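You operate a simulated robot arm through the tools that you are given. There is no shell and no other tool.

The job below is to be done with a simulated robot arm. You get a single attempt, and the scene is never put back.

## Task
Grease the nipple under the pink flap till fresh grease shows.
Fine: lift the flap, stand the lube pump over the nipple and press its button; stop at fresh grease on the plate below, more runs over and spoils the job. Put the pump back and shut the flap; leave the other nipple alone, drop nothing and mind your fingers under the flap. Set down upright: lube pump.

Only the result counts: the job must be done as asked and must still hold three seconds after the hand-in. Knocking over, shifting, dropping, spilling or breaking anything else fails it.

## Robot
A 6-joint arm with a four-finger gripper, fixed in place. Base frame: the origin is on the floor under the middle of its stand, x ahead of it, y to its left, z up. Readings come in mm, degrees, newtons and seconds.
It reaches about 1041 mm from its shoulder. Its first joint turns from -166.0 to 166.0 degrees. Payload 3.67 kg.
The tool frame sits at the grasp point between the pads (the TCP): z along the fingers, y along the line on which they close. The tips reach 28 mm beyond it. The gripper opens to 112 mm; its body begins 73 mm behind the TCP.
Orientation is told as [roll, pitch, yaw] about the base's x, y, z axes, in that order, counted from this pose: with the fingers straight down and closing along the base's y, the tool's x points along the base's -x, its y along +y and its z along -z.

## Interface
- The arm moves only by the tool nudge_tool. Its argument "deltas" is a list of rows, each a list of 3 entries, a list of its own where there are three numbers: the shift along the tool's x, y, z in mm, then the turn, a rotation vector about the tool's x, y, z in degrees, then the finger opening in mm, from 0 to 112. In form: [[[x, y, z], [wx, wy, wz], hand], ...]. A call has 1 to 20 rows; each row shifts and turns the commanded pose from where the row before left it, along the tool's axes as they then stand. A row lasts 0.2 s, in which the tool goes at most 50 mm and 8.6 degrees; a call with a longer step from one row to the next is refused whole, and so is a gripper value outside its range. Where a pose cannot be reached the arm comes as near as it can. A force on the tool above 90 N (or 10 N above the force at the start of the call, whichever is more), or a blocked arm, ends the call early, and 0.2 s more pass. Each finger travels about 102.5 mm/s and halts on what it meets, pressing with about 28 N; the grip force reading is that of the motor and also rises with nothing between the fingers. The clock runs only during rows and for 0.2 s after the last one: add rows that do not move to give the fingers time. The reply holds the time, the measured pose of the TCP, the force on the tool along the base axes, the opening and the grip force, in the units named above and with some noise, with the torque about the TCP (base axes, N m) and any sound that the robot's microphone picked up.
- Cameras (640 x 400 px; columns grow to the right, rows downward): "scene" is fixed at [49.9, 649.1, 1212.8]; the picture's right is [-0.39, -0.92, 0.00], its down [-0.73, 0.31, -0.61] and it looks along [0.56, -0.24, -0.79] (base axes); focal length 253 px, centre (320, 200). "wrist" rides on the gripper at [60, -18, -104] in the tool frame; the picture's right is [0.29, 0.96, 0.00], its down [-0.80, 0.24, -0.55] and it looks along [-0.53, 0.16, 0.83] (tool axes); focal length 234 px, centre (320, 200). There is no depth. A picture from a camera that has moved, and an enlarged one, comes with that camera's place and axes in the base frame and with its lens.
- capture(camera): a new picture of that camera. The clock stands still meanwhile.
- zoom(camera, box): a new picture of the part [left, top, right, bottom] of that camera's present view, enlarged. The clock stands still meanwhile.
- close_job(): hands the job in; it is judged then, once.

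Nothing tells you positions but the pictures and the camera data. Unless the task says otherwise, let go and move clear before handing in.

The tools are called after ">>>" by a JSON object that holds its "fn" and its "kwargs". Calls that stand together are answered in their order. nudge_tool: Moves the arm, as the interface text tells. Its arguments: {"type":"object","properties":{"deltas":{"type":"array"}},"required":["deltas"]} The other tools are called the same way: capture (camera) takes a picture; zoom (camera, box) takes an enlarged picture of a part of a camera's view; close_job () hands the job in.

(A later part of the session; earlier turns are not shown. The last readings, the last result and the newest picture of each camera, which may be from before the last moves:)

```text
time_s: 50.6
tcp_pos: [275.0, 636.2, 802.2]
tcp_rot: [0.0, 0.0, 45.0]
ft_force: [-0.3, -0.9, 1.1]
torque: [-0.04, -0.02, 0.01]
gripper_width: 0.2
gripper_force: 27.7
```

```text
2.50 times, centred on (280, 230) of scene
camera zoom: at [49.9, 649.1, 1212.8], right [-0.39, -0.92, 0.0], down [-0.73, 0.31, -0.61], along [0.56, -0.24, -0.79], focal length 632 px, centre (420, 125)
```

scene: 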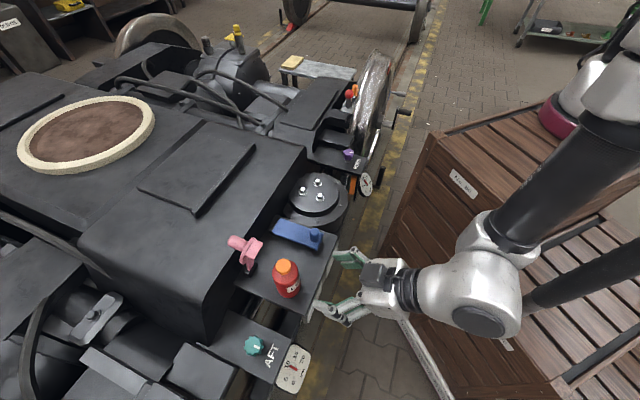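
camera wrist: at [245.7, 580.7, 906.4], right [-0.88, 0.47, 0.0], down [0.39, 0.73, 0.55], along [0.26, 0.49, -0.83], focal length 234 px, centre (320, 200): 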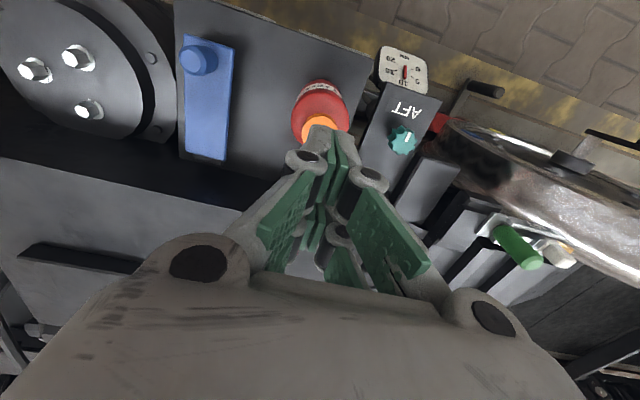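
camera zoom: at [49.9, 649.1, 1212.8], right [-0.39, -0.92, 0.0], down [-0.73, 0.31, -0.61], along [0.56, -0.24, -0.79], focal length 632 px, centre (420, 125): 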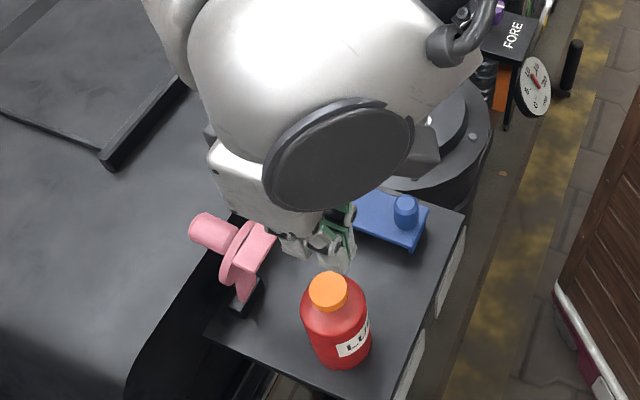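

The fingertips are closed and directly above the button. I'll descend close, then press in small steps watching force and sound.

>>> {"fn": "nudge_tool", "kwargs": {"deltas": [[[0, 0, 25], [0, 0, 0], 0], [[0, 0, 22], [0, 0, 0], 0], [[0, 0, 8], [0, 0, 0], 0], [[0, 0, 0], [0, 0, 0], 0]]}}

>>> {"fn": "zoom", "kwargs": {"camera": "wrist", "box": [240, 60, 400, 220]}}

>>> {"fn": "zoom", "kwargs": {"camera": "scene", "box": [220, 200, 340, 320]}}

```text
time_s: 51.6
tcp_pos: [274.1, 634.9, 747.7]
tcp_rot: [0.0, 0.0, 45.0]
ft_force: [-0.7, 0.8, -0.3]
torque: [0.01, 0.01, 0.01]
gripper_width: 0.1
gripper_force: 28.3
```

```text
2.50 times, centred on (320, 140) of wrist
camera zoom: at [244.8, 579.3, 851.4], right [-0.88, 0.47, 0.0], down [0.39, 0.73, 0.55], along [0.26, 0.49, -0.83], focal length 585 px, centre (320, 350)
```

zoom: 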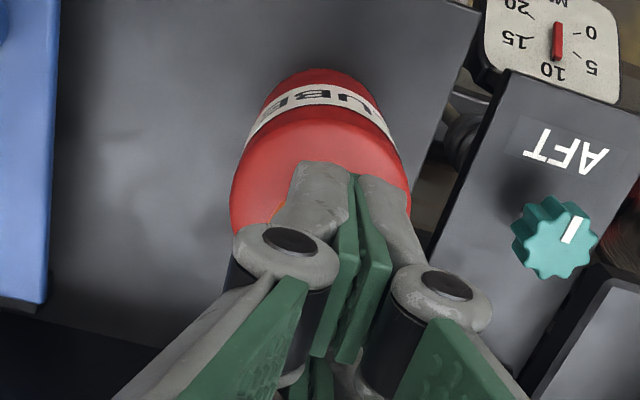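

```text
3.33 times, centred on (280, 260) of scene
camera zoom: at [49.9, 649.1, 1212.8], right [-0.39, -0.92, 0.0], down [-0.73, 0.31, -0.61], along [0.56, -0.24, -0.79], focal length 842 px, centre (453, 0)
```

zoom: 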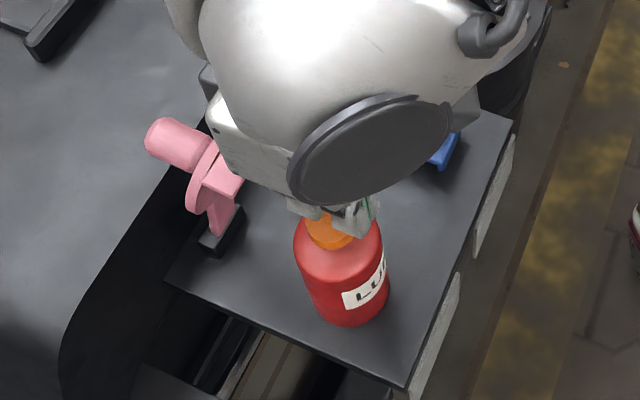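

>>> {"fn": "nudge_tool", "kwargs": {"deltas": [[[0, 0, 5], [0, 0, 0], 0], [[0, 0, 0], [0, 0, 0], 0]]}}

>>> {"fn": "nudge_tool", "kwargs": {"deltas": [[[0, 0, 3], [0, 0, 0], 0], [[0, 0, 0], [0, 0, 0], 0]]}}

```text
time_s: 52.2
tcp_pos: [275.3, 635.1, 742.2]
tcp_rot: [0.0, 0.0, 44.9]
ft_force: [0.2, 0.1, 0.7]
torque: [0.03, -0.03, -0.01]
gripper_width: 0.0
gripper_force: 28.4
```

```text
time_s: 52.8
tcp_pos: [274.5, 635.0, 739.3]
tcp_rot: [0.0, 0.0, 45.1]
ft_force: [0.9, -1.0, 0.6]
torque: [0.01, -0.02, -0.02]
gripper_width: 0.2
gripper_force: 27.6
```

>>> {"fn": "nudge_tool", "kwargs": {"deltas": [[[0, 0, 2], [0, 0, 0], 0], [[0, 0, 0], [0, 0, 0], 0]]}}

>>> {"fn": "nudge_tool", "kwargs": {"deltas": [[[0, 0, 2], [0, 0, 0], 0], [[0, 0, 0], [0, 0, 0], 0]]}}

```text
time_s: 53.4
tcp_pos: [274.5, 635.6, 736.6]
tcp_rot: [-0.1, -0.1, 45.2]
ft_force: [1.1, -0.2, -0.8]
torque: [-0.02, -0.01, -0.02]
gripper_width: 0.0
gripper_force: 27.9
```

```text
time_s: 54.0
tcp_pos: [274.4, 636.1, 734.9]
tcp_rot: [0.0, -0.1, 45.0]
ft_force: [0.0, 0.3, 0.2]
torque: [0.01, 0.02, 0.0]
gripper_width: 0.0
gripper_force: 27.9
```

>>> {"fn": "nudge_tool", "kwargs": {"deltas": [[[0, 0, 2], [0, 0, 0], 0], [[0, 0, 0], [0, 0, 0], 0]]}}

>>> {"fn": "zoom", "kwargs": {"camera": "scene", "box": [250, 230, 320, 300]}}

```text
time_s: 54.6
tcp_pos: [274.4, 635.5, 733.5]
tcp_rot: [0.0, 0.0, 45.0]
ft_force: [0.1, -0.1, 0.3]
torque: [0.01, 0.02, 0.0]
gripper_width: 6.0
gripper_force: 28.5
```

```text
5.71 times, centred on (285, 265) of scene
camera zoom: at [49.9, 649.1, 1212.8], right [-0.39, -0.92, 0.0], down [-0.73, 0.31, -0.61], along [0.56, -0.24, -0.79], focal length 1443 px, centre (520, -171)
```

zoom: 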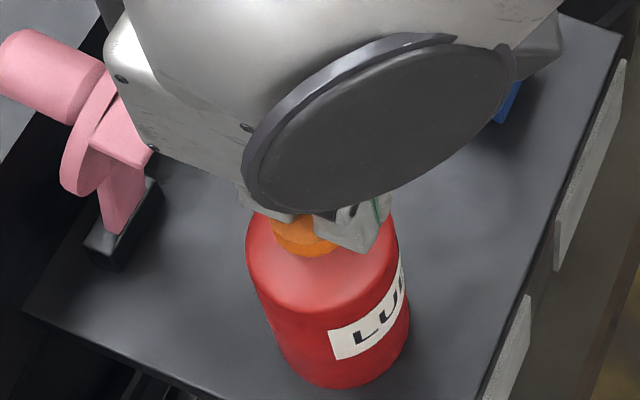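

>>> {"fn": "zoom", "kwargs": {"camera": "wrist", "box": [260, 100, 400, 240]}}

>>> {"fn": "capture", "kwargs": {"camera": "wrist"}}

```text
2.86 times, centred on (330, 170) of wrist
camera zoom: at [244.9, 580.1, 837.4], right [-0.88, 0.47, 0.0], down [0.39, 0.73, 0.55], along [0.26, 0.49, -0.83], focal length 669 px, centre (291, 286)
```

zoom: 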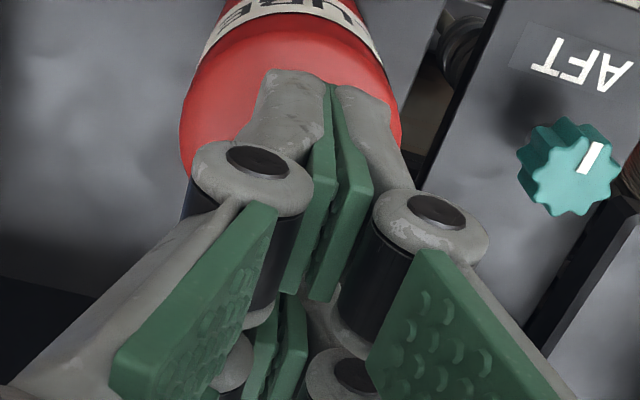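

```text
taken
camera wrist: at [244.9, 580.1, 837.4], right [-0.88, 0.47, 0.0], down [0.39, 0.73, 0.55], along [0.26, 0.49, -0.83], focal length 234 px, centre (320, 200)
```

wrist: 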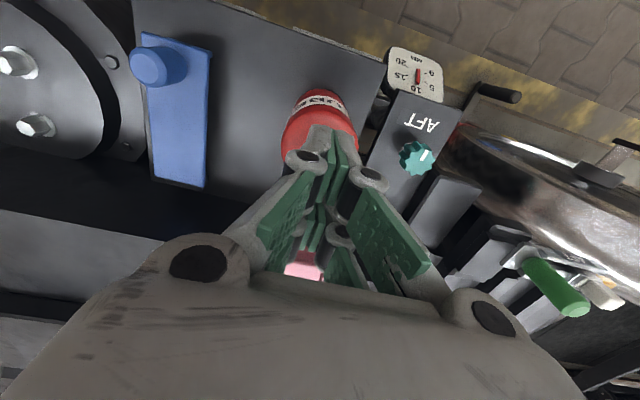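

The closed fingertip pairs straddle the button: the two pairs are about ±19 mm apart along tool x, and they just pinched its rim. I'll release, rise, and shift so one fingertip pair is centred over the button.

>>> {"fn": "nudge_tool", "kwargs": {"deltas": [[[0, 0, 0], [0, 0, 0], 14], [[0, 0, 0], [0, 0, 0], 20], [[0, 0, -8], [0, 0, 0], 20], [[0, 0, -12], [0, 0, 0], 20], [[19, 0, 0], [0, 0, 0], 10], [[0, 0, 0], [0, 0, 0], 0], [[0, 0, 0], [0, 0, 0], 0]]}}

>>> {"fn": "capture", "kwargs": {"camera": "wrist"}}

>>> {"fn": "zoom", "kwargs": {"camera": "scene", "box": [220, 200, 340, 320]}}

```text
time_s: 56.2
tcp_pos: [261.4, 622.0, 753.6]
tcp_rot: [0.0, 0.0, 45.0]
ft_force: [0.4, 0.0, 0.8]
torque: [0.01, 0.0, 0.0]
gripper_width: 0.0
gripper_force: 28.0
```

```text
taken
camera wrist: at [231.5, 567.0, 857.4], right [-0.88, 0.47, 0.0], down [0.39, 0.73, 0.55], along [0.26, 0.49, -0.83], focal length 234 px, centre (320, 200)
```

wrist: 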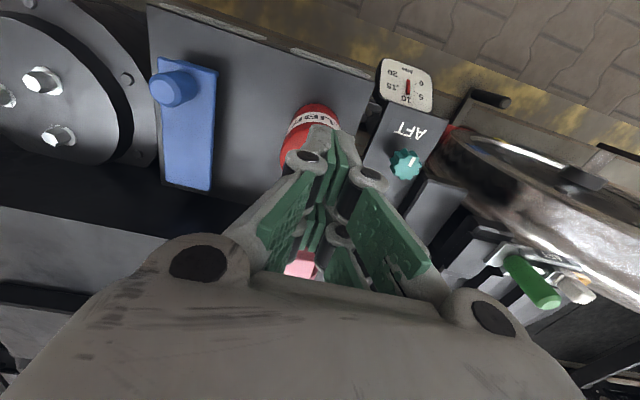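

```text
3.33 times, centred on (280, 260) of scene
camera zoom: at [49.9, 649.1, 1212.8], right [-0.39, -0.92, 0.0], down [-0.73, 0.31, -0.61], along [0.56, -0.24, -0.79], focal length 842 px, centre (453, 0)
```

zoom: 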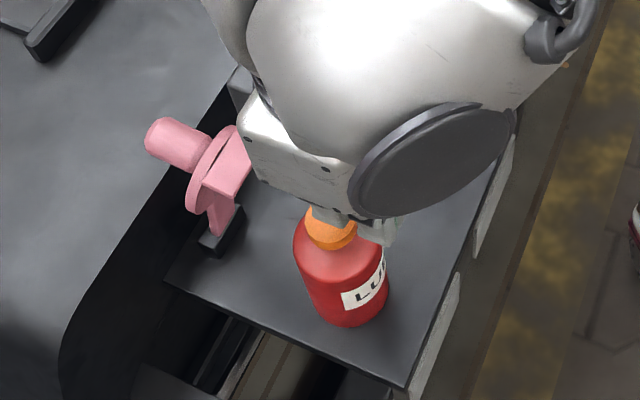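

>>> {"fn": "nudge_tool", "kwargs": {"deltas": [[[0, 0, 8], [0, 0, 0], 0], [[0, 0, 6], [0, 0, 0], 0], [[0, 0, 0], [0, 0, 0], 0]]}}

>>> {"fn": "nudge_tool", "kwargs": {"deltas": [[[0, 0, 2], [0, 0, 0], 0], [[0, 0, 0], [0, 0, 0], 0]]}}

>>> {"fn": "nudge_tool", "kwargs": {"deltas": [[[0, 0, 2], [0, 0, 0], 0], [[0, 0, 0], [0, 0, 0], 0]]}}

```text
time_s: 57.0
tcp_pos: [259.9, 623.3, 738.8]
tcp_rot: [0.0, 0.0, 45.0]
ft_force: [0.2, -0.4, -0.1]
torque: [0.02, -0.03, -0.03]
gripper_width: 0.0
gripper_force: 28.4
```

```text
time_s: 57.6
tcp_pos: [261.4, 622.4, 736.7]
tcp_rot: [0.0, 0.0, 45.0]
ft_force: [0.1, 0.2, -0.1]
torque: [0.03, 0.01, -0.01]
gripper_width: 0.0
gripper_force: 27.8
```

```text
time_s: 58.2
tcp_pos: [260.8, 622.6, 735.1]
tcp_rot: [0.0, 0.1, 45.0]
ft_force: [0.3, 0.0, -0.2]
torque: [0.04, -0.01, -0.02]
gripper_width: 0.2
gripper_force: 27.8
```

>>> {"fn": "nudge_tool", "kwargs": {"deltas": [[[0, 0, 1.5], [0, 0, 0], 0], [[0, 0, 0], [0, 0, 0], 0]]}}

>>> {"fn": "zoom", "kwargs": {"camera": "scene", "box": [250, 230, 320, 300]}}

```text
time_s: 58.8
tcp_pos: [261.2, 621.1, 733.4]
tcp_rot: [0.1, 0.0, 44.9]
ft_force: [-0.4, -0.1, 1.0]
torque: [0.04, -0.02, 0.01]
gripper_width: 6.2
gripper_force: 28.0
```

```text
5.71 times, centred on (285, 265) of scene
camera zoom: at [49.9, 649.1, 1212.8], right [-0.39, -0.92, 0.0], down [-0.73, 0.31, -0.61], along [0.56, -0.24, -0.79], focal length 1443 px, centre (520, -171)
```

zoom: 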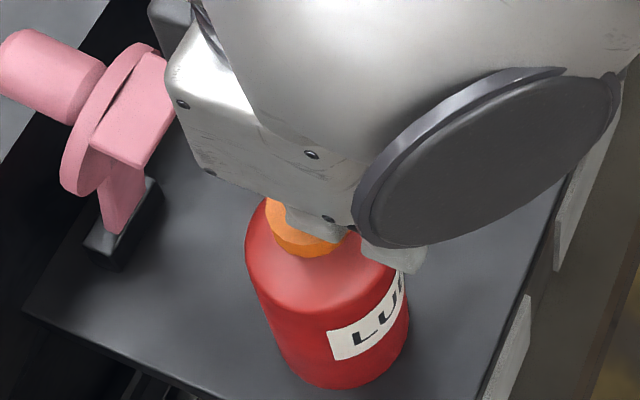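

>>> {"fn": "nudge_tool", "kwargs": {"deltas": [[[0, 0, 1.5], [0, 0, 0], 0], [[0, 0, 0], [0, 0, 0], 0]]}}

>>> {"fn": "zoom", "kwargs": {"camera": "scene", "box": [250, 230, 320, 300]}}

>>> {"fn": "zoom", "kwargs": {"camera": "wrist", "box": [240, 90, 400, 270]}}

```text
time_s: 59.4
tcp_pos: [261.1, 621.9, 731.3]
tcp_rot: [0.0, 0.0, 45.0]
ft_force: [0.3, -0.2, 0.3]
torque: [-0.02, 0.0, -0.02]
gripper_width: 6.1
gripper_force: 28.9
```

```text
5.71 times, centred on (285, 265) of scene
camera zoom: at [49.9, 649.1, 1212.8], right [-0.39, -0.92, 0.0], down [-0.73, 0.31, -0.61], along [0.56, -0.24, -0.79], focal length 1443 px, centre (520, -171)
```

zoom: 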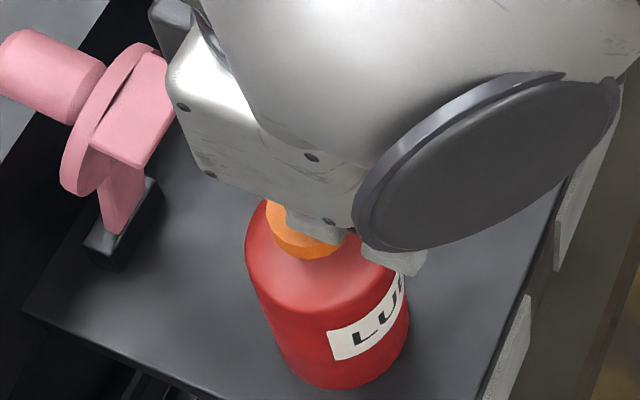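

```text
2.22 times, centred on (320, 180) of wrist
camera zoom: at [231.2, 567.0, 835.8], right [-0.88, 0.47, 0.0], down [0.39, 0.73, 0.55], along [0.26, 0.49, -0.83], focal length 520 px, centre (320, 244)
```

zoom: 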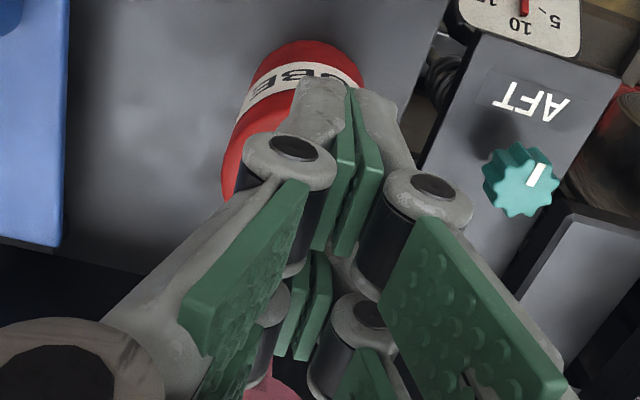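

>>> {"fn": "nudge_tool", "kwargs": {"deltas": [[[0, 0, 1.5], [0, 0, 0], 0], [[0, 0, 0], [0, 0, 0], 0]]}}

>>> {"fn": "zoom", "kwargs": {"camera": "scene", "box": [250, 230, 320, 300]}}

```text
time_s: 60.0
tcp_pos: [260.8, 622.3, 730.2]
tcp_rot: [-0.2, 0.0, 45.0]
ft_force: [-0.6, -0.1, 1.3]
torque: [0.01, 0.0, -0.01]
gripper_width: 6.0
gripper_force: 28.2
```

```text
5.71 times, centred on (285, 265) of scene
camera zoom: at [49.9, 649.1, 1212.8], right [-0.39, -0.92, 0.0], down [-0.73, 0.31, -0.61], along [0.56, -0.24, -0.79], focal length 1443 px, centre (520, -171)
```

zoom: 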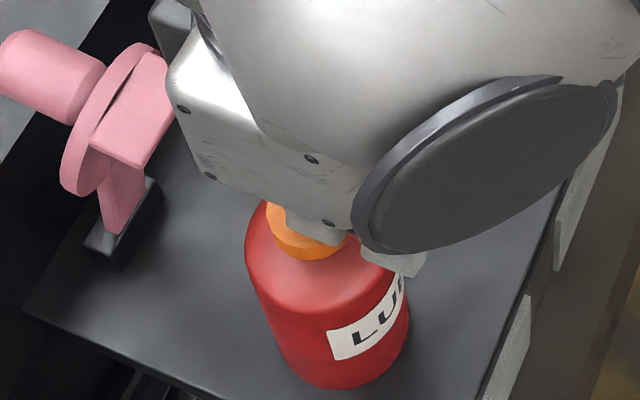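

The button is moving down with the tip under very little force. I'll continue in small steps, watching for sound or grease.

>>> {"fn": "nudge_tool", "kwargs": {"deltas": [[[0, 0, 1.5], [0, 0, 0], 0], [[0, 0, 0], [0, 0, 0], 0]]}}

>>> {"fn": "zoom", "kwargs": {"camera": "scene", "box": [240, 230, 340, 320]}}

```text
time_s: 60.6
tcp_pos: [259.9, 622.3, 728.5]
tcp_rot: [0.0, 0.0, 45.0]
ft_force: [0.3, -0.9, 2.1]
torque: [0.01, -0.04, 0.01]
gripper_width: 5.9
gripper_force: 27.7
```

```text
4.44 times, centred on (290, 275) of scene
camera zoom: at [49.9, 649.1, 1212.8], right [-0.39, -0.92, 0.0], down [-0.73, 0.31, -0.61], along [0.56, -0.24, -0.79], focal length 1123 px, centre (453, -133)
```

zoom: 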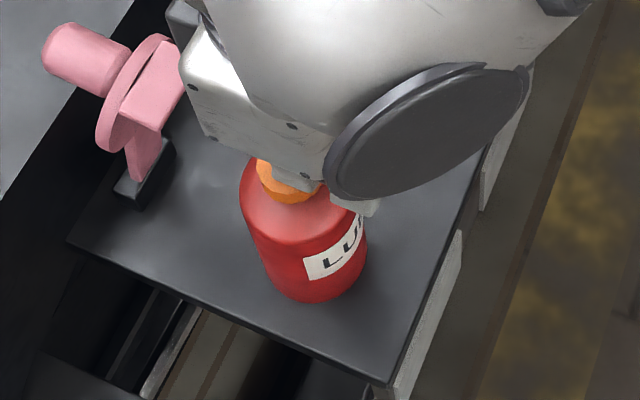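

>>> {"fn": "nudge_tool", "kwargs": {"deltas": [[[0, 0, 1.5], [0, 0, 0], 0], [[0, 0, 0], [0, 0, 0], 0]]}}

>>> {"fn": "zoom", "kwargs": {"camera": "scene", "box": [240, 230, 340, 320]}}

```text
time_s: 61.2
tcp_pos: [260.4, 622.1, 727.3]
tcp_rot: [-0.1, -0.1, 45.0]
ft_force: [1.4, -0.2, 2.2]
torque: [0.04, 0.0, -0.04]
gripper_width: 6.0
gripper_force: 28.0
```

```text
4.44 times, centred on (290, 275) of scene
camera zoom: at [49.9, 649.1, 1212.8], right [-0.39, -0.92, 0.0], down [-0.73, 0.31, -0.61], along [0.56, -0.24, -0.79], focal length 1123 px, centre (453, -133)
```

zoom: 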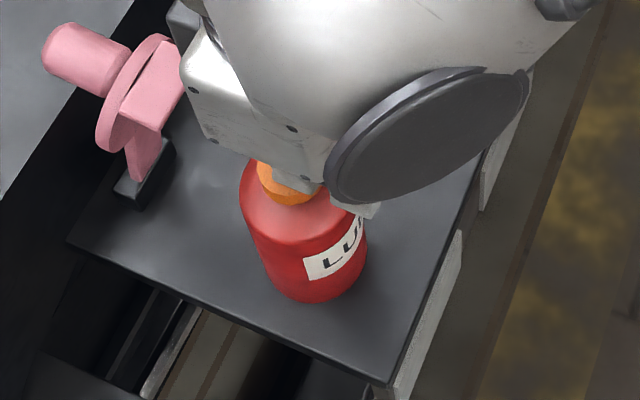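

>>> {"fn": "nudge_tool", "kwargs": {"deltas": [[[0, 0, 1.5], [0, 0, 0], 0], [[0, 0, 0], [0, 0, 0], 0]]}}

>>> {"fn": "zoom", "kwargs": {"camera": "scene", "box": [240, 230, 340, 320]}}

```text
time_s: 61.8
tcp_pos: [260.2, 621.6, 726.6]
tcp_rot: [0.0, 0.0, 45.0]
ft_force: [-0.1, 0.7, 2.6]
torque: [0.05, -0.02, 0.0]
gripper_width: 5.8
gripper_force: 27.9
```

```text
4.44 times, centred on (290, 275) of scene
camera zoom: at [49.9, 649.1, 1212.8], right [-0.39, -0.92, 0.0], down [-0.73, 0.31, -0.61], along [0.56, -0.24, -0.79], focal length 1123 px, centre (453, -133)
```

zoom: 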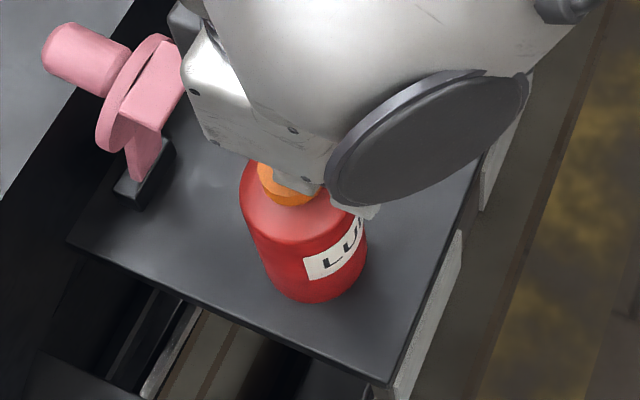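

>>> {"fn": "nudge_tool", "kwargs": {"deltas": [[[0, 0, 1.5], [0, 0, 0], 0], [[0, 0, 0], [0, 0, 0], 0]]}}

>>> {"fn": "nudge_tool", "kwargs": {"deltas": [[[0, 0, 1], [0, 0, 0], 0], [[0, 0, 0], [0, 0, 0], 0]]}}

>>> {"fn": "zoom", "kwargs": {"camera": "scene", "box": [240, 230, 340, 320]}}

```text
time_s: 62.4
tcp_pos: [261.2, 622.2, 724.4]
tcp_rot: [0.0, 0.0, 45.1]
ft_force: [-0.2, -0.8, 1.6]
torque: [0.02, 0.02, -0.01]
gripper_width: 6.1
gripper_force: 27.8
```

```text
time_s: 63.0
tcp_pos: [260.9, 622.1, 723.1]
tcp_rot: [-0.1, 0.0, 44.9]
ft_force: [0.1, -1.2, 2.5]
torque: [-0.02, -0.05, -0.01]
gripper_width: 6.2
gripper_force: 27.9
```

```text
4.44 times, centred on (290, 275) of scene
camera zoom: at [49.9, 649.1, 1212.8], right [-0.39, -0.92, 0.0], down [-0.73, 0.31, -0.61], along [0.56, -0.24, -0.79], focal length 1123 px, centre (453, -133)
```

zoom: 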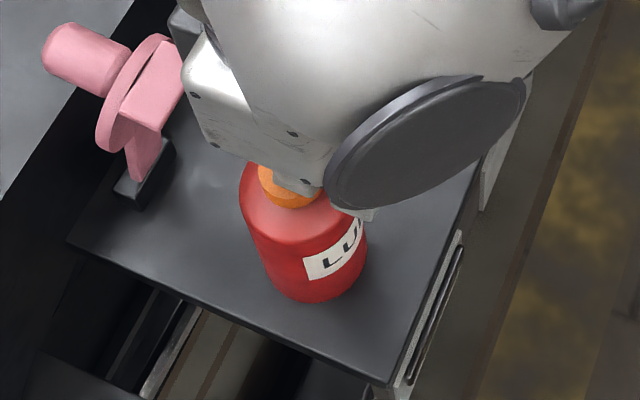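

Something changed on the strip at the front edge below the plate. I'll zoom in there.

>>> {"fn": "zoom", "kwargs": {"camera": "scene", "box": [300, 220, 350, 320]}}

>>> {"fn": "zoom", "kwargs": {"camera": "scene", "box": [310, 265, 350, 315]}}

>>> {"fn": "capture", "kwargs": {"camera": "wrist"}}

```text
4.00 times, centred on (325, 270) of scene
camera zoom: at [49.9, 649.1, 1212.8], right [-0.39, -0.92, 0.0], down [-0.73, 0.31, -0.61], along [0.56, -0.24, -0.79], focal length 1010 px, centre (300, -80)
```

zoom: 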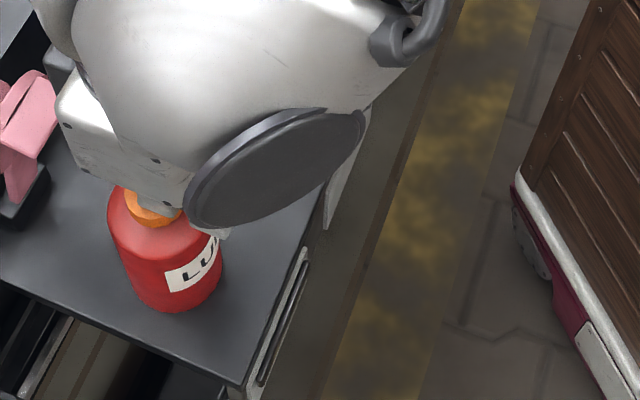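

```text
8.00 times, centred on (330, 290) of scene
camera zoom: at [49.9, 649.1, 1212.8], right [-0.39, -0.92, 0.0], down [-0.73, 0.31, -0.61], along [0.56, -0.24, -0.79], focal length 2021 px, centre (240, -520)
```

zoom: 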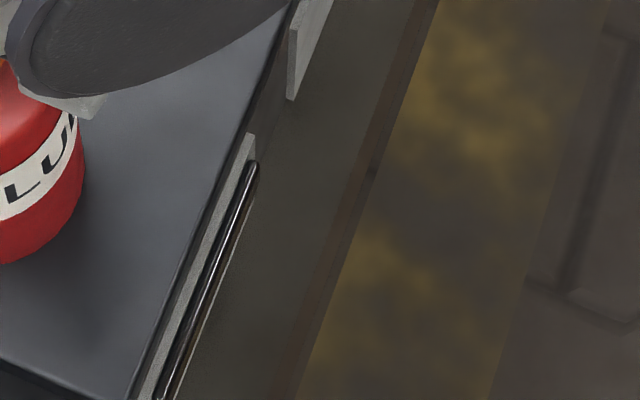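

```text
taken
camera wrist: at [231.5, 567.5, 826.8], right [-0.88, 0.47, 0.0], down [0.39, 0.73, 0.55], along [0.26, 0.49, -0.83], focal length 234 px, centre (320, 200)
```

wrist: 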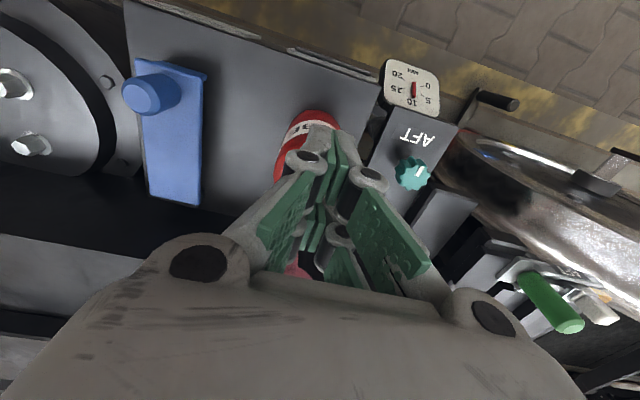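

A dark, glossy smear, probably old grease, has appeared on the pad at the plate's front edge after this stroke. I'll release the button and look closely.

>>> {"fn": "nudge_tool", "kwargs": {"deltas": [[[0, 0, -8], [0, 0, 0], 0], [[0, 0, -8], [0, 0, 0], 0], [[0, 0, 0], [0, 0, 0], 0]]}}

>>> {"fn": "zoom", "kwargs": {"camera": "wrist", "box": [240, 30, 400, 130]}}

>>> {"fn": "zoom", "kwargs": {"camera": "scene", "box": [310, 265, 350, 315]}}

>>> {"fn": "zoom", "kwargs": {"camera": "scene", "box": [230, 220, 340, 320]}}

```text
time_s: 63.8
tcp_pos: [260.8, 622.3, 739.0]
tcp_rot: [0.0, 0.0, 45.0]
ft_force: [-0.4, 0.0, 0.2]
torque: [0.03, 0.01, 0.03]
gripper_width: 0.0
gripper_force: 27.8
```

```text
4.00 times, centred on (320, 80) of wrist
camera zoom: at [231.0, 566.7, 843.1], right [-0.88, 0.47, 0.0], down [0.39, 0.73, 0.55], along [0.26, 0.49, -0.83], focal length 937 px, centre (320, 680)
```

zoom: 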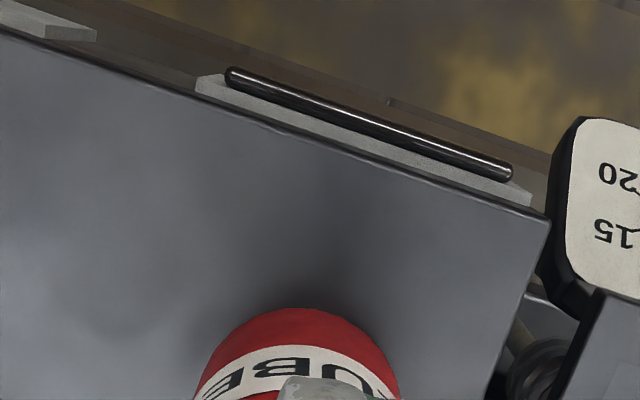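

```text
8.00 times, centred on (330, 290) of scene
camera zoom: at [49.9, 649.1, 1212.8], right [-0.39, -0.92, 0.0], down [-0.73, 0.31, -0.61], along [0.56, -0.24, -0.79], focal length 2021 px, centre (240, -520)
```

zoom: 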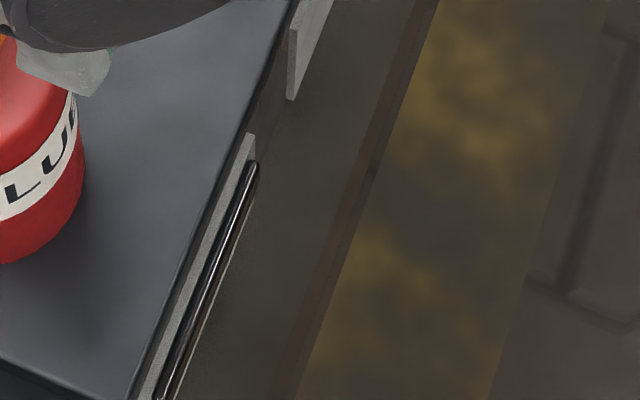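

```text
4.00 times, centred on (285, 270) of scene
camera zoom: at [49.9, 649.1, 1212.8], right [-0.39, -0.92, 0.0], down [-0.73, 0.31, -0.61], along [0.56, -0.24, -0.79], focal length 1010 px, centre (460, -80)
```

zoom: 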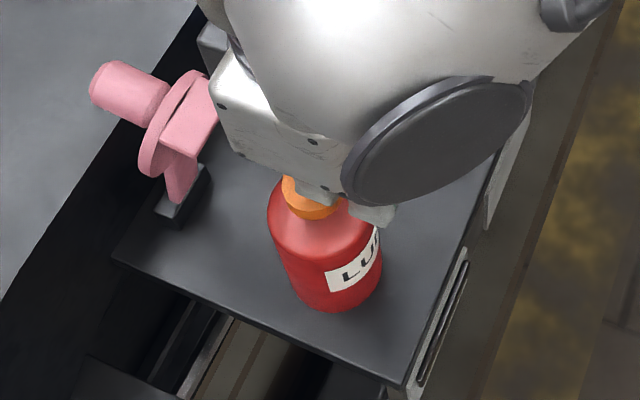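

One stroke pushed out a single black bead of old grease on the pad and no fresh grease yet. I'll make one more identical stroke and then look again.

>>> {"fn": "nudge_tool", "kwargs": {"deltas": [[[0, 0, 4], [0, 0, 0], 0], [[0, 0, 4], [0, 0, 0], 0], [[0, 0, 4], [0, 0, 0], 0], [[0, 0, 4], [0, 0, 0], 0], [[0, 0, 0.3], [0, 0, 0], 0]]}}

>>> {"fn": "zoom", "kwargs": {"camera": "wrist", "box": [240, 30, 400, 130]}}

>>> {"fn": "zoom", "kwargs": {"camera": "scene", "box": [310, 265, 350, 315]}}

```text
time_s: 65.0
tcp_pos: [260.0, 621.8, 722.8]
tcp_rot: [0.0, 0.0, 45.1]
ft_force: [-2.1, 1.0, 3.5]
torque: [0.03, -0.03, 0.06]
gripper_width: 6.0
gripper_force: 27.7
```

```text
4.00 times, centred on (320, 80) of wrist
camera zoom: at [230.6, 566.7, 827.2], right [-0.88, 0.47, 0.0], down [0.39, 0.73, 0.55], along [0.26, 0.49, -0.83], focal length 937 px, centre (320, 680)
```

zoom: 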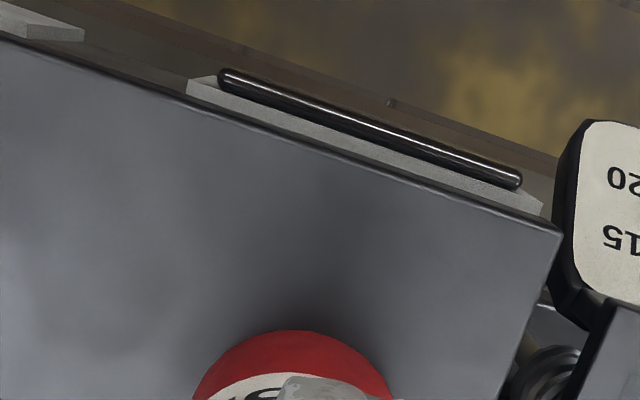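

```text
8.00 times, centred on (330, 290) of scene
camera zoom: at [49.9, 649.1, 1212.8], right [-0.39, -0.92, 0.0], down [-0.73, 0.31, -0.61], along [0.56, -0.24, -0.79], focal length 2021 px, centre (240, -520)
```

zoom: 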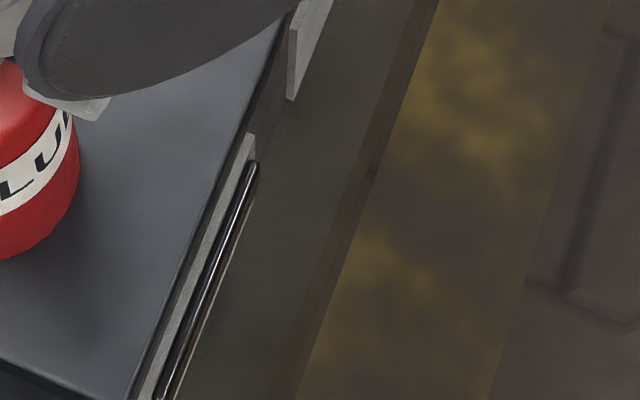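

>>> {"fn": "nudge_tool", "kwargs": {"deltas": [[[0, 0, 0.8], [0, 0, 0], 0], [[0, 0, 0], [0, 0, 0], 0]]}}

>>> {"fn": "zoom", "kwargs": {"camera": "wrist", "box": [240, 30, 400, 130]}}

>>> {"fn": "zoom", "kwargs": {"camera": "scene", "box": [230, 220, 340, 320]}}

```text
time_s: 65.6
tcp_pos: [261.4, 622.6, 722.1]
tcp_rot: [0.0, 0.0, 45.0]
ft_force: [-2.1, -0.6, 4.2]
torque: [0.03, 0.01, 0.0]
gripper_width: 6.0
gripper_force: 28.0
```

```text
4.00 times, centred on (320, 80) of wrist
camera zoom: at [231.0, 566.7, 826.2], right [-0.88, 0.47, 0.0], down [0.39, 0.73, 0.55], along [0.26, 0.49, -0.83], focal length 937 px, centre (320, 680)
```

zoom: 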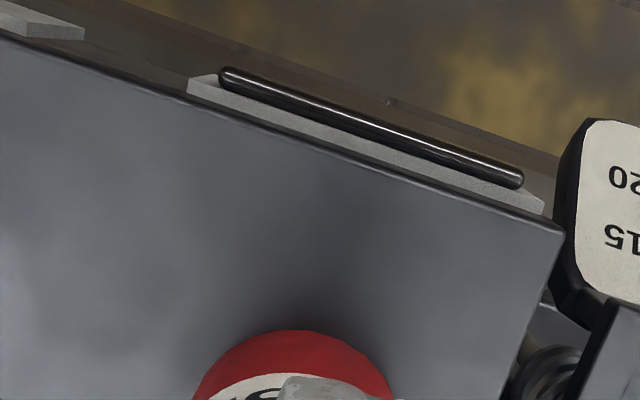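

```text
4.00 times, centred on (285, 270) of scene
camera zoom: at [49.9, 649.1, 1212.8], right [-0.39, -0.92, 0.0], down [-0.73, 0.31, -0.61], along [0.56, -0.24, -0.79], focal length 1010 px, centre (460, -80)
```

zoom: 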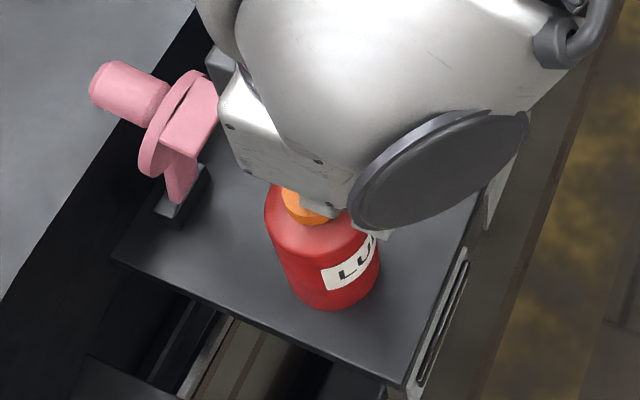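

I'll release the button and step back toward the aisle to see the front of the pad properly.

>>> {"fn": "nudge_tool", "kwargs": {"deltas": [[[0, 0, -9], [0, 0, 0], 0], [[0, 0, -12], [0, 0, 0], 0], [[30, 0, 0], [0, 0, 0], 0], [[40, 0, 0], [0, 0, 0], 0], [[40, 0, 0], [0, 0, 0], 0], [[0, 0, 0], [0, 0, 0], 0]]}}

>>> {"fn": "capture", "kwargs": {"camera": "wrist"}}

>>> {"fn": "zoom", "kwargs": {"camera": "wrist", "box": [260, 60, 400, 170]}}

>>> {"fn": "zoom", "kwargs": {"camera": "scene", "box": [230, 220, 350, 320]}}

```text
time_s: 67.0
tcp_pos: [183.2, 545.2, 744.1]
tcp_rot: [0.0, 0.0, 45.0]
ft_force: [-0.4, 0.0, -0.4]
torque: [0.02, 0.0, 0.03]
gripper_width: 0.2
gripper_force: 27.9
```

```text
taken
camera wrist: at [152.9, 490.2, 848.5], right [-0.88, 0.47, 0.0], down [0.39, 0.73, 0.55], along [0.26, 0.49, -0.83], focal length 234 px, centre (320, 200)
```

wrist: 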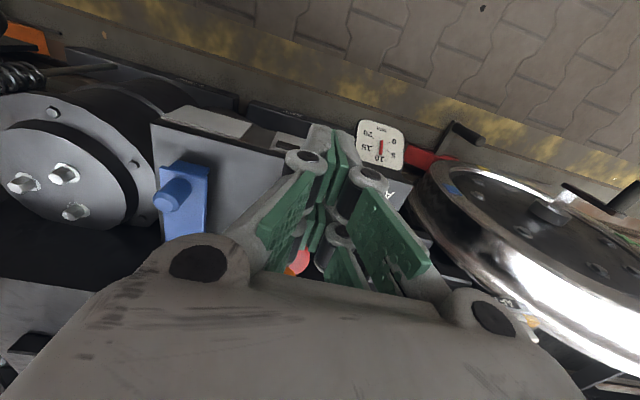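

```text
3.64 times, centred on (330, 115) of wrist
camera zoom: at [152.9, 490.2, 848.5], right [-0.88, 0.47, 0.0], down [0.39, 0.73, 0.55], along [0.26, 0.49, -0.83], focal length 852 px, centre (284, 509)
```

zoom: 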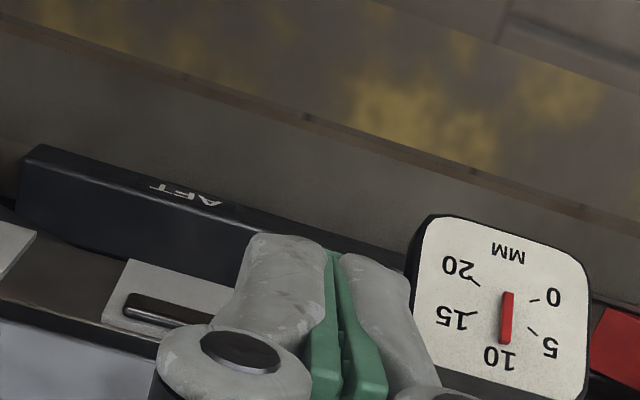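

```text
4.00 times, centred on (290, 270) of scene
camera zoom: at [49.9, 649.1, 1212.8], right [-0.39, -0.92, 0.0], down [-0.73, 0.31, -0.61], along [0.56, -0.24, -0.79], focal length 1010 px, centre (440, -80)
```

zoom: 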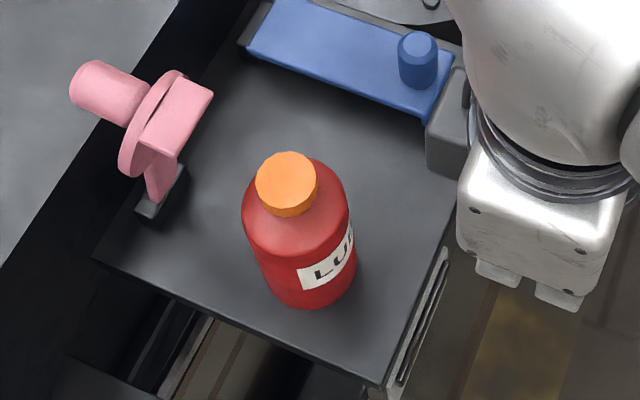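

>>> {"fn": "nudge_tool", "kwargs": {"deltas": [[[0, -30, 0], [0, 0, 0], 0], [[0, -35, 0], [0, 0, 0], 0], [[0, 0, 0], [0, 0, 0], 0]]}}

>>> {"fn": "capture", "kwargs": {"camera": "wrist"}}

>>> {"fn": "zoom", "kwargs": {"camera": "wrist", "box": [300, 90, 420, 190]}}

```text
time_s: 67.8
tcp_pos: [228.5, 499.8, 744.8]
tcp_rot: [0.0, -0.1, 44.9]
ft_force: [-0.4, -0.8, 0.1]
torque: [0.02, 0.01, -0.03]
gripper_width: 0.0
gripper_force: 28.4
```

```text
taken
camera wrist: at [198.9, 444.0, 848.2], right [-0.88, 0.47, 0.0], down [0.39, 0.73, 0.55], along [0.26, 0.49, -0.83], focal length 234 px, centre (320, 200)
```

wrist: 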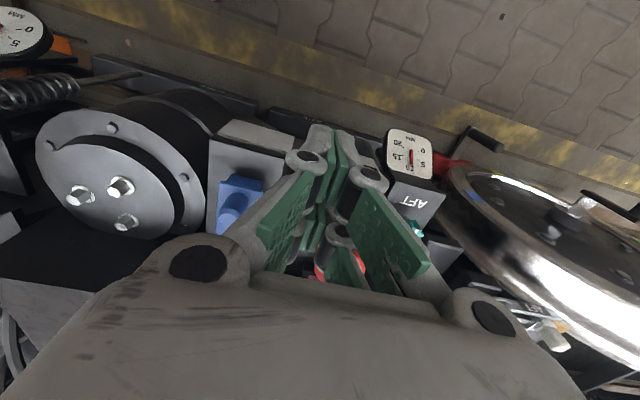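

```text
4.00 times, centred on (360, 140) of wrist
camera zoom: at [198.9, 444.0, 848.2], right [-0.88, 0.47, 0.0], down [0.39, 0.73, 0.55], along [0.26, 0.49, -0.83], focal length 937 px, centre (160, 440)
```

zoom: 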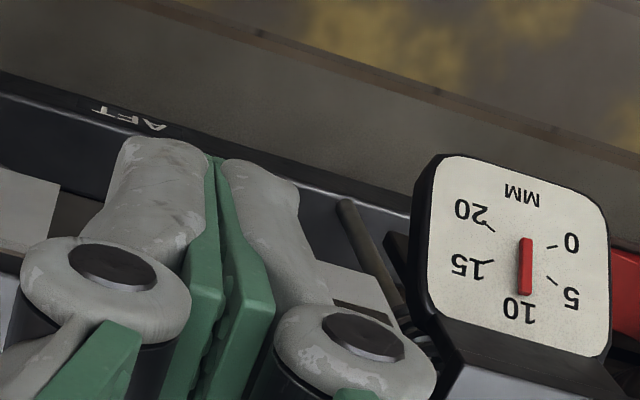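

>>> {"fn": "nudge_tool", "kwargs": {"deltas": [[[0, 35, -10], [0, 0, 0], 60], [[0, 30, -10], [0, 0, 0], 112], [[0, 0, 0], [0, 0, 0], 112], [[0, 0, 0], [0, 0, 0], 112]]}}

>>> {"fn": "capture", "kwargs": {"camera": "wrist"}}

>>> {"fn": "zoom", "kwargs": {"camera": "wrist", "box": [260, 90, 380, 190]}}

```text
time_s: 68.8
tcp_pos: [181.3, 544.9, 763.5]
tcp_rot: [0.0, 0.0, 45.0]
ft_force: [-0.2, 0.7, -0.2]
torque: [-0.01, 0.0, 0.02]
gripper_width: 112.2
gripper_force: 0.1
```

```text
taken
camera wrist: at [152.3, 491.0, 868.0], right [-0.88, 0.47, 0.0], down [0.39, 0.73, 0.55], along [0.26, 0.49, -0.83], focal length 234 px, centre (320, 200)
```

wrist: 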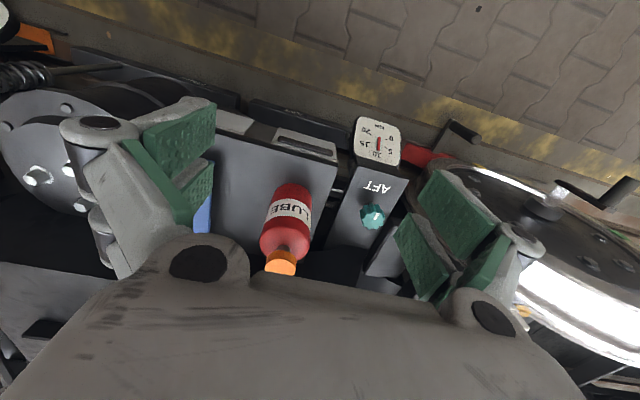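

```text
4.00 times, centred on (320, 140) of wrist
camera zoom: at [152.3, 491.0, 868.0], right [-0.88, 0.47, 0.0], down [0.39, 0.73, 0.55], along [0.26, 0.49, -0.83], focal length 937 px, centre (320, 440)
```

zoom: 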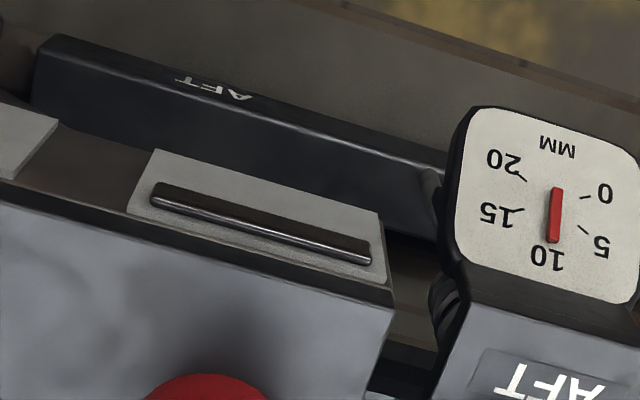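

The pad now shows clearly with one black bead and no fresh grease. The pump slid about 2–3 mm within the nipple's play, so I'll re-centre the fingertip on the button and press again.

>>> {"fn": "nudge_tool", "kwargs": {"deltas": [[[0, 0, 0], [0, 0, 0], 60], [[0, 0, 0], [0, 0, 0], 20], [[0, 0, 0], [0, 0, 0], 0], [[-38, 0, 0], [0, 0, 0], 0], [[-38, 0, 0], [0, 0, 0], 0], [[-37.5, 0, 0], [0, 0, 0], 0], [[0, 0, 12], [0, 0, 0], 0], [[0, 0, 10], [0, 0, 0], 0], [[0, 0, 0], [0, 0, 0], 0]]}}

>>> {"fn": "zoom", "kwargs": {"camera": "scene", "box": [250, 230, 320, 300]}}

>>> {"fn": "zoom", "kwargs": {"camera": "wrist", "box": [240, 30, 400, 130]}}

```text
time_s: 70.8
tcp_pos: [264.1, 624.4, 740.0]
tcp_rot: [-0.1, 0.0, 45.0]
ft_force: [-0.6, 1.4, 0.5]
torque: [0.02, -0.01, 0.0]
gripper_width: 0.1
gripper_force: 28.1
```

```text
5.71 times, centred on (285, 265) of scene
camera zoom: at [49.9, 649.1, 1212.8], right [-0.39, -0.92, 0.0], down [-0.73, 0.31, -0.61], along [0.56, -0.24, -0.79], focal length 1443 px, centre (520, -171)
```

zoom: 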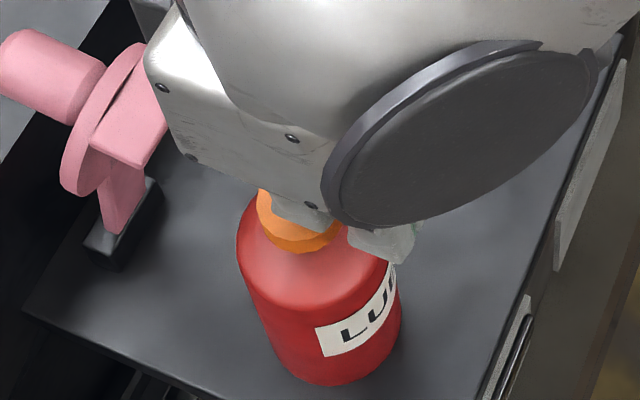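

```text
4.00 times, centred on (320, 80) of wrist
camera zoom: at [233.5, 570.3, 845.2], right [-0.88, 0.47, 0.0], down [0.39, 0.73, 0.55], along [0.26, 0.49, -0.83], focal length 937 px, centre (320, 680)
```

zoom: 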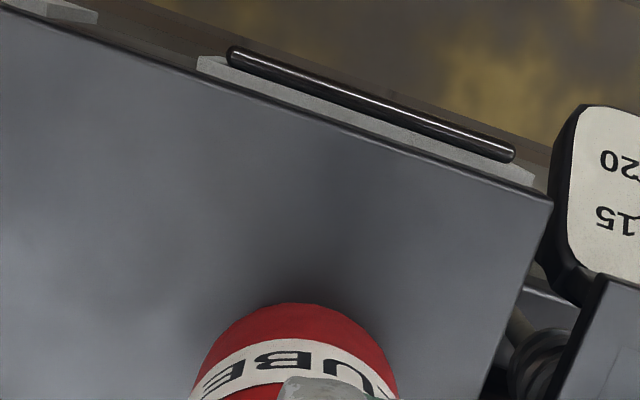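

>>> {"fn": "nudge_tool", "kwargs": {"deltas": [[[0, 0, 3], [0, 0, 0], 0], [[0, 0, 3], [0, 0, 0], 0], [[0, 0, 1.2], [0, 0, 0], 0], [[0, 0, 1.2], [0, 0, 0], 0], [[0, 0, 1.2], [0, 0, 0], 0], [[0, 0, 1.2], [0, 0, 0], 0], [[0, 0, 1.2], [0, 0, 0], 0], [[0, 0, 1.2], [0, 0, 0], 0], [[0, 0, 1.2], [0, 0, 0], 0], [[0, 0, 1.2], [0, 0, 0], 0], [[0, 0, 0], [0, 0, 0], 0]]}}

>>> {"fn": "zoom", "kwargs": {"camera": "scene", "box": [250, 230, 320, 300]}}

>>> {"fn": "zoom", "kwargs": {"camera": "wrist", "box": [240, 30, 400, 130]}}

```text
time_s: 73.2
tcp_pos: [263.4, 623.8, 726.2]
tcp_rot: [0.1, 0.0, 45.0]
ft_force: [-0.4, 0.6, 2.0]
torque: [0.09, 0.01, 0.01]
gripper_width: 6.0
gripper_force: 27.8
```

```text
5.71 times, centred on (285, 265) of scene
camera zoom: at [49.9, 649.1, 1212.8], right [-0.39, -0.92, 0.0], down [-0.73, 0.31, -0.61], along [0.56, -0.24, -0.79], focal length 1443 px, centre (520, -171)
```

zoom: 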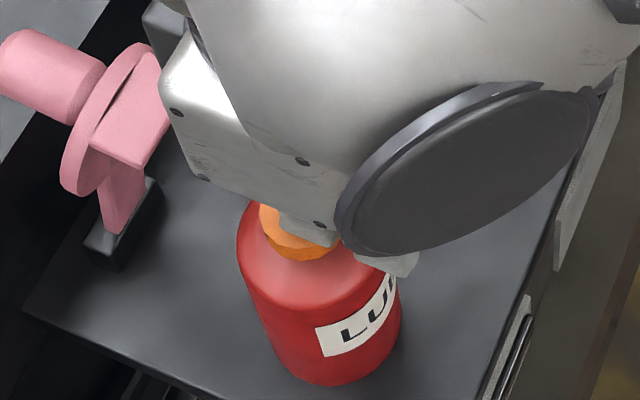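

```text
4.00 times, centred on (320, 80) of wrist
camera zoom: at [234.0, 569.4, 829.7], right [-0.88, 0.47, 0.0], down [0.39, 0.73, 0.55], along [0.26, 0.49, -0.83], focal length 937 px, centre (320, 680)
```

zoom: 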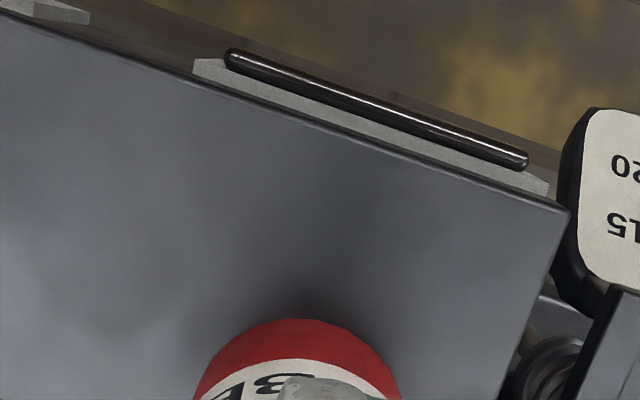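

>>> {"fn": "nudge_tool", "kwargs": {"deltas": [[[0, 0, 1], [0, 0, 0], 0], [[0, 0, 1], [0, 0, 0], 0], [[0, 0, 1], [0, 0, 0], 0], [[0, 0, 0], [0, 0, 0], 0]]}}

>>> {"fn": "zoom", "kwargs": {"camera": "scene", "box": [250, 230, 320, 300]}}

>>> {"fn": "zoom", "kwargs": {"camera": "wrist", "box": [240, 30, 400, 130]}}

```text
time_s: 74.2
tcp_pos: [263.6, 624.0, 722.8]
tcp_rot: [0.0, 0.1, 45.0]
ft_force: [-0.1, 1.6, 2.8]
torque: [0.06, -0.06, 0.01]
gripper_width: 6.1
gripper_force: 28.2
```

```text
5.71 times, centred on (285, 265) of scene
camera zoom: at [49.9, 649.1, 1212.8], right [-0.39, -0.92, 0.0], down [-0.73, 0.31, -0.61], along [0.56, -0.24, -0.79], focal length 1443 px, centre (520, -171)
```

zoom: 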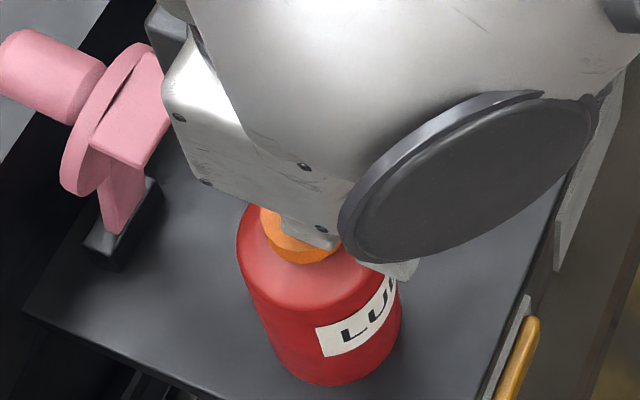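

```text
4.00 times, centred on (320, 80) of wrist
camera zoom: at [233.8, 569.2, 826.7], right [-0.88, 0.47, 0.0], down [0.39, 0.73, 0.55], along [0.26, 0.49, -0.83], focal length 937 px, centre (320, 680)
```

zoom: 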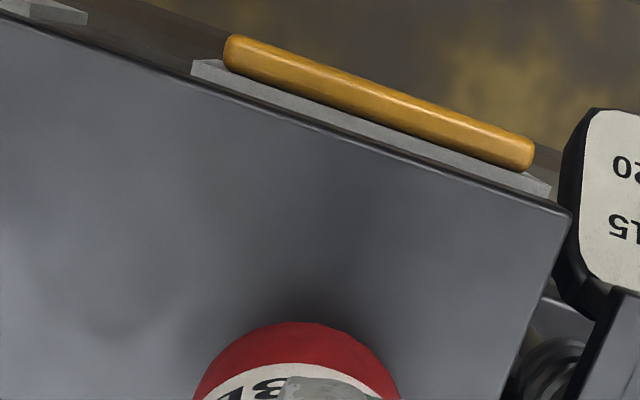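

Fresh amber grease now shows on the pad, so I'm stopping pressing. I'll rise straight up off the button.

>>> {"fn": "nudge_tool", "kwargs": {"deltas": [[[0, 0, -6], [0, 0, 0], 0], [[0, 0, -10], [0, 0, 0], 0], [[0, 0, -20], [0, 0, 0], 0], [[0, 0, -20], [0, 0, 0], 0], [[0, 0, 0], [0, 0, 0], 0]]}}

>>> {"fn": "zoom", "kwargs": {"camera": "scene", "box": [230, 220, 350, 320]}}

>>> {"fn": "zoom", "kwargs": {"camera": "wrist", "box": [240, 30, 400, 150]}}

```text
time_s: 75.4
tcp_pos: [263.7, 626.2, 778.7]
tcp_rot: [0.0, 0.0, 44.9]
ft_force: [0.3, -0.6, -0.6]
torque: [0.03, 0.01, 0.0]
gripper_width: 0.0
gripper_force: 28.3
```

```text
4.00 times, centred on (290, 270) of scene
camera zoom: at [49.9, 649.1, 1212.8], right [-0.39, -0.92, 0.0], down [-0.73, 0.31, -0.61], along [0.56, -0.24, -0.79], focal length 1010 px, centre (440, -80)
```

zoom: 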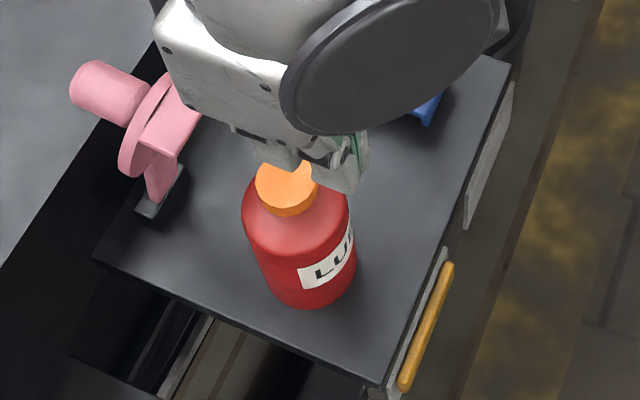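

```text
3.33 times, centred on (320, 90) of wrist
camera zoom: at [233.8, 570.6, 882.6], right [-0.88, 0.47, 0.0], down [0.39, 0.73, 0.55], along [0.26, 0.49, -0.83], focal length 781 px, centre (320, 567)
```

zoom: 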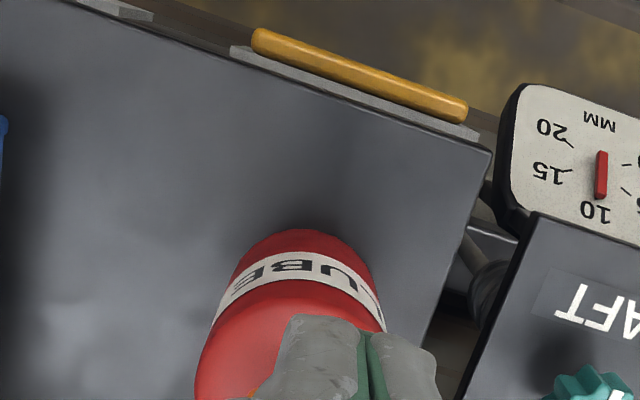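

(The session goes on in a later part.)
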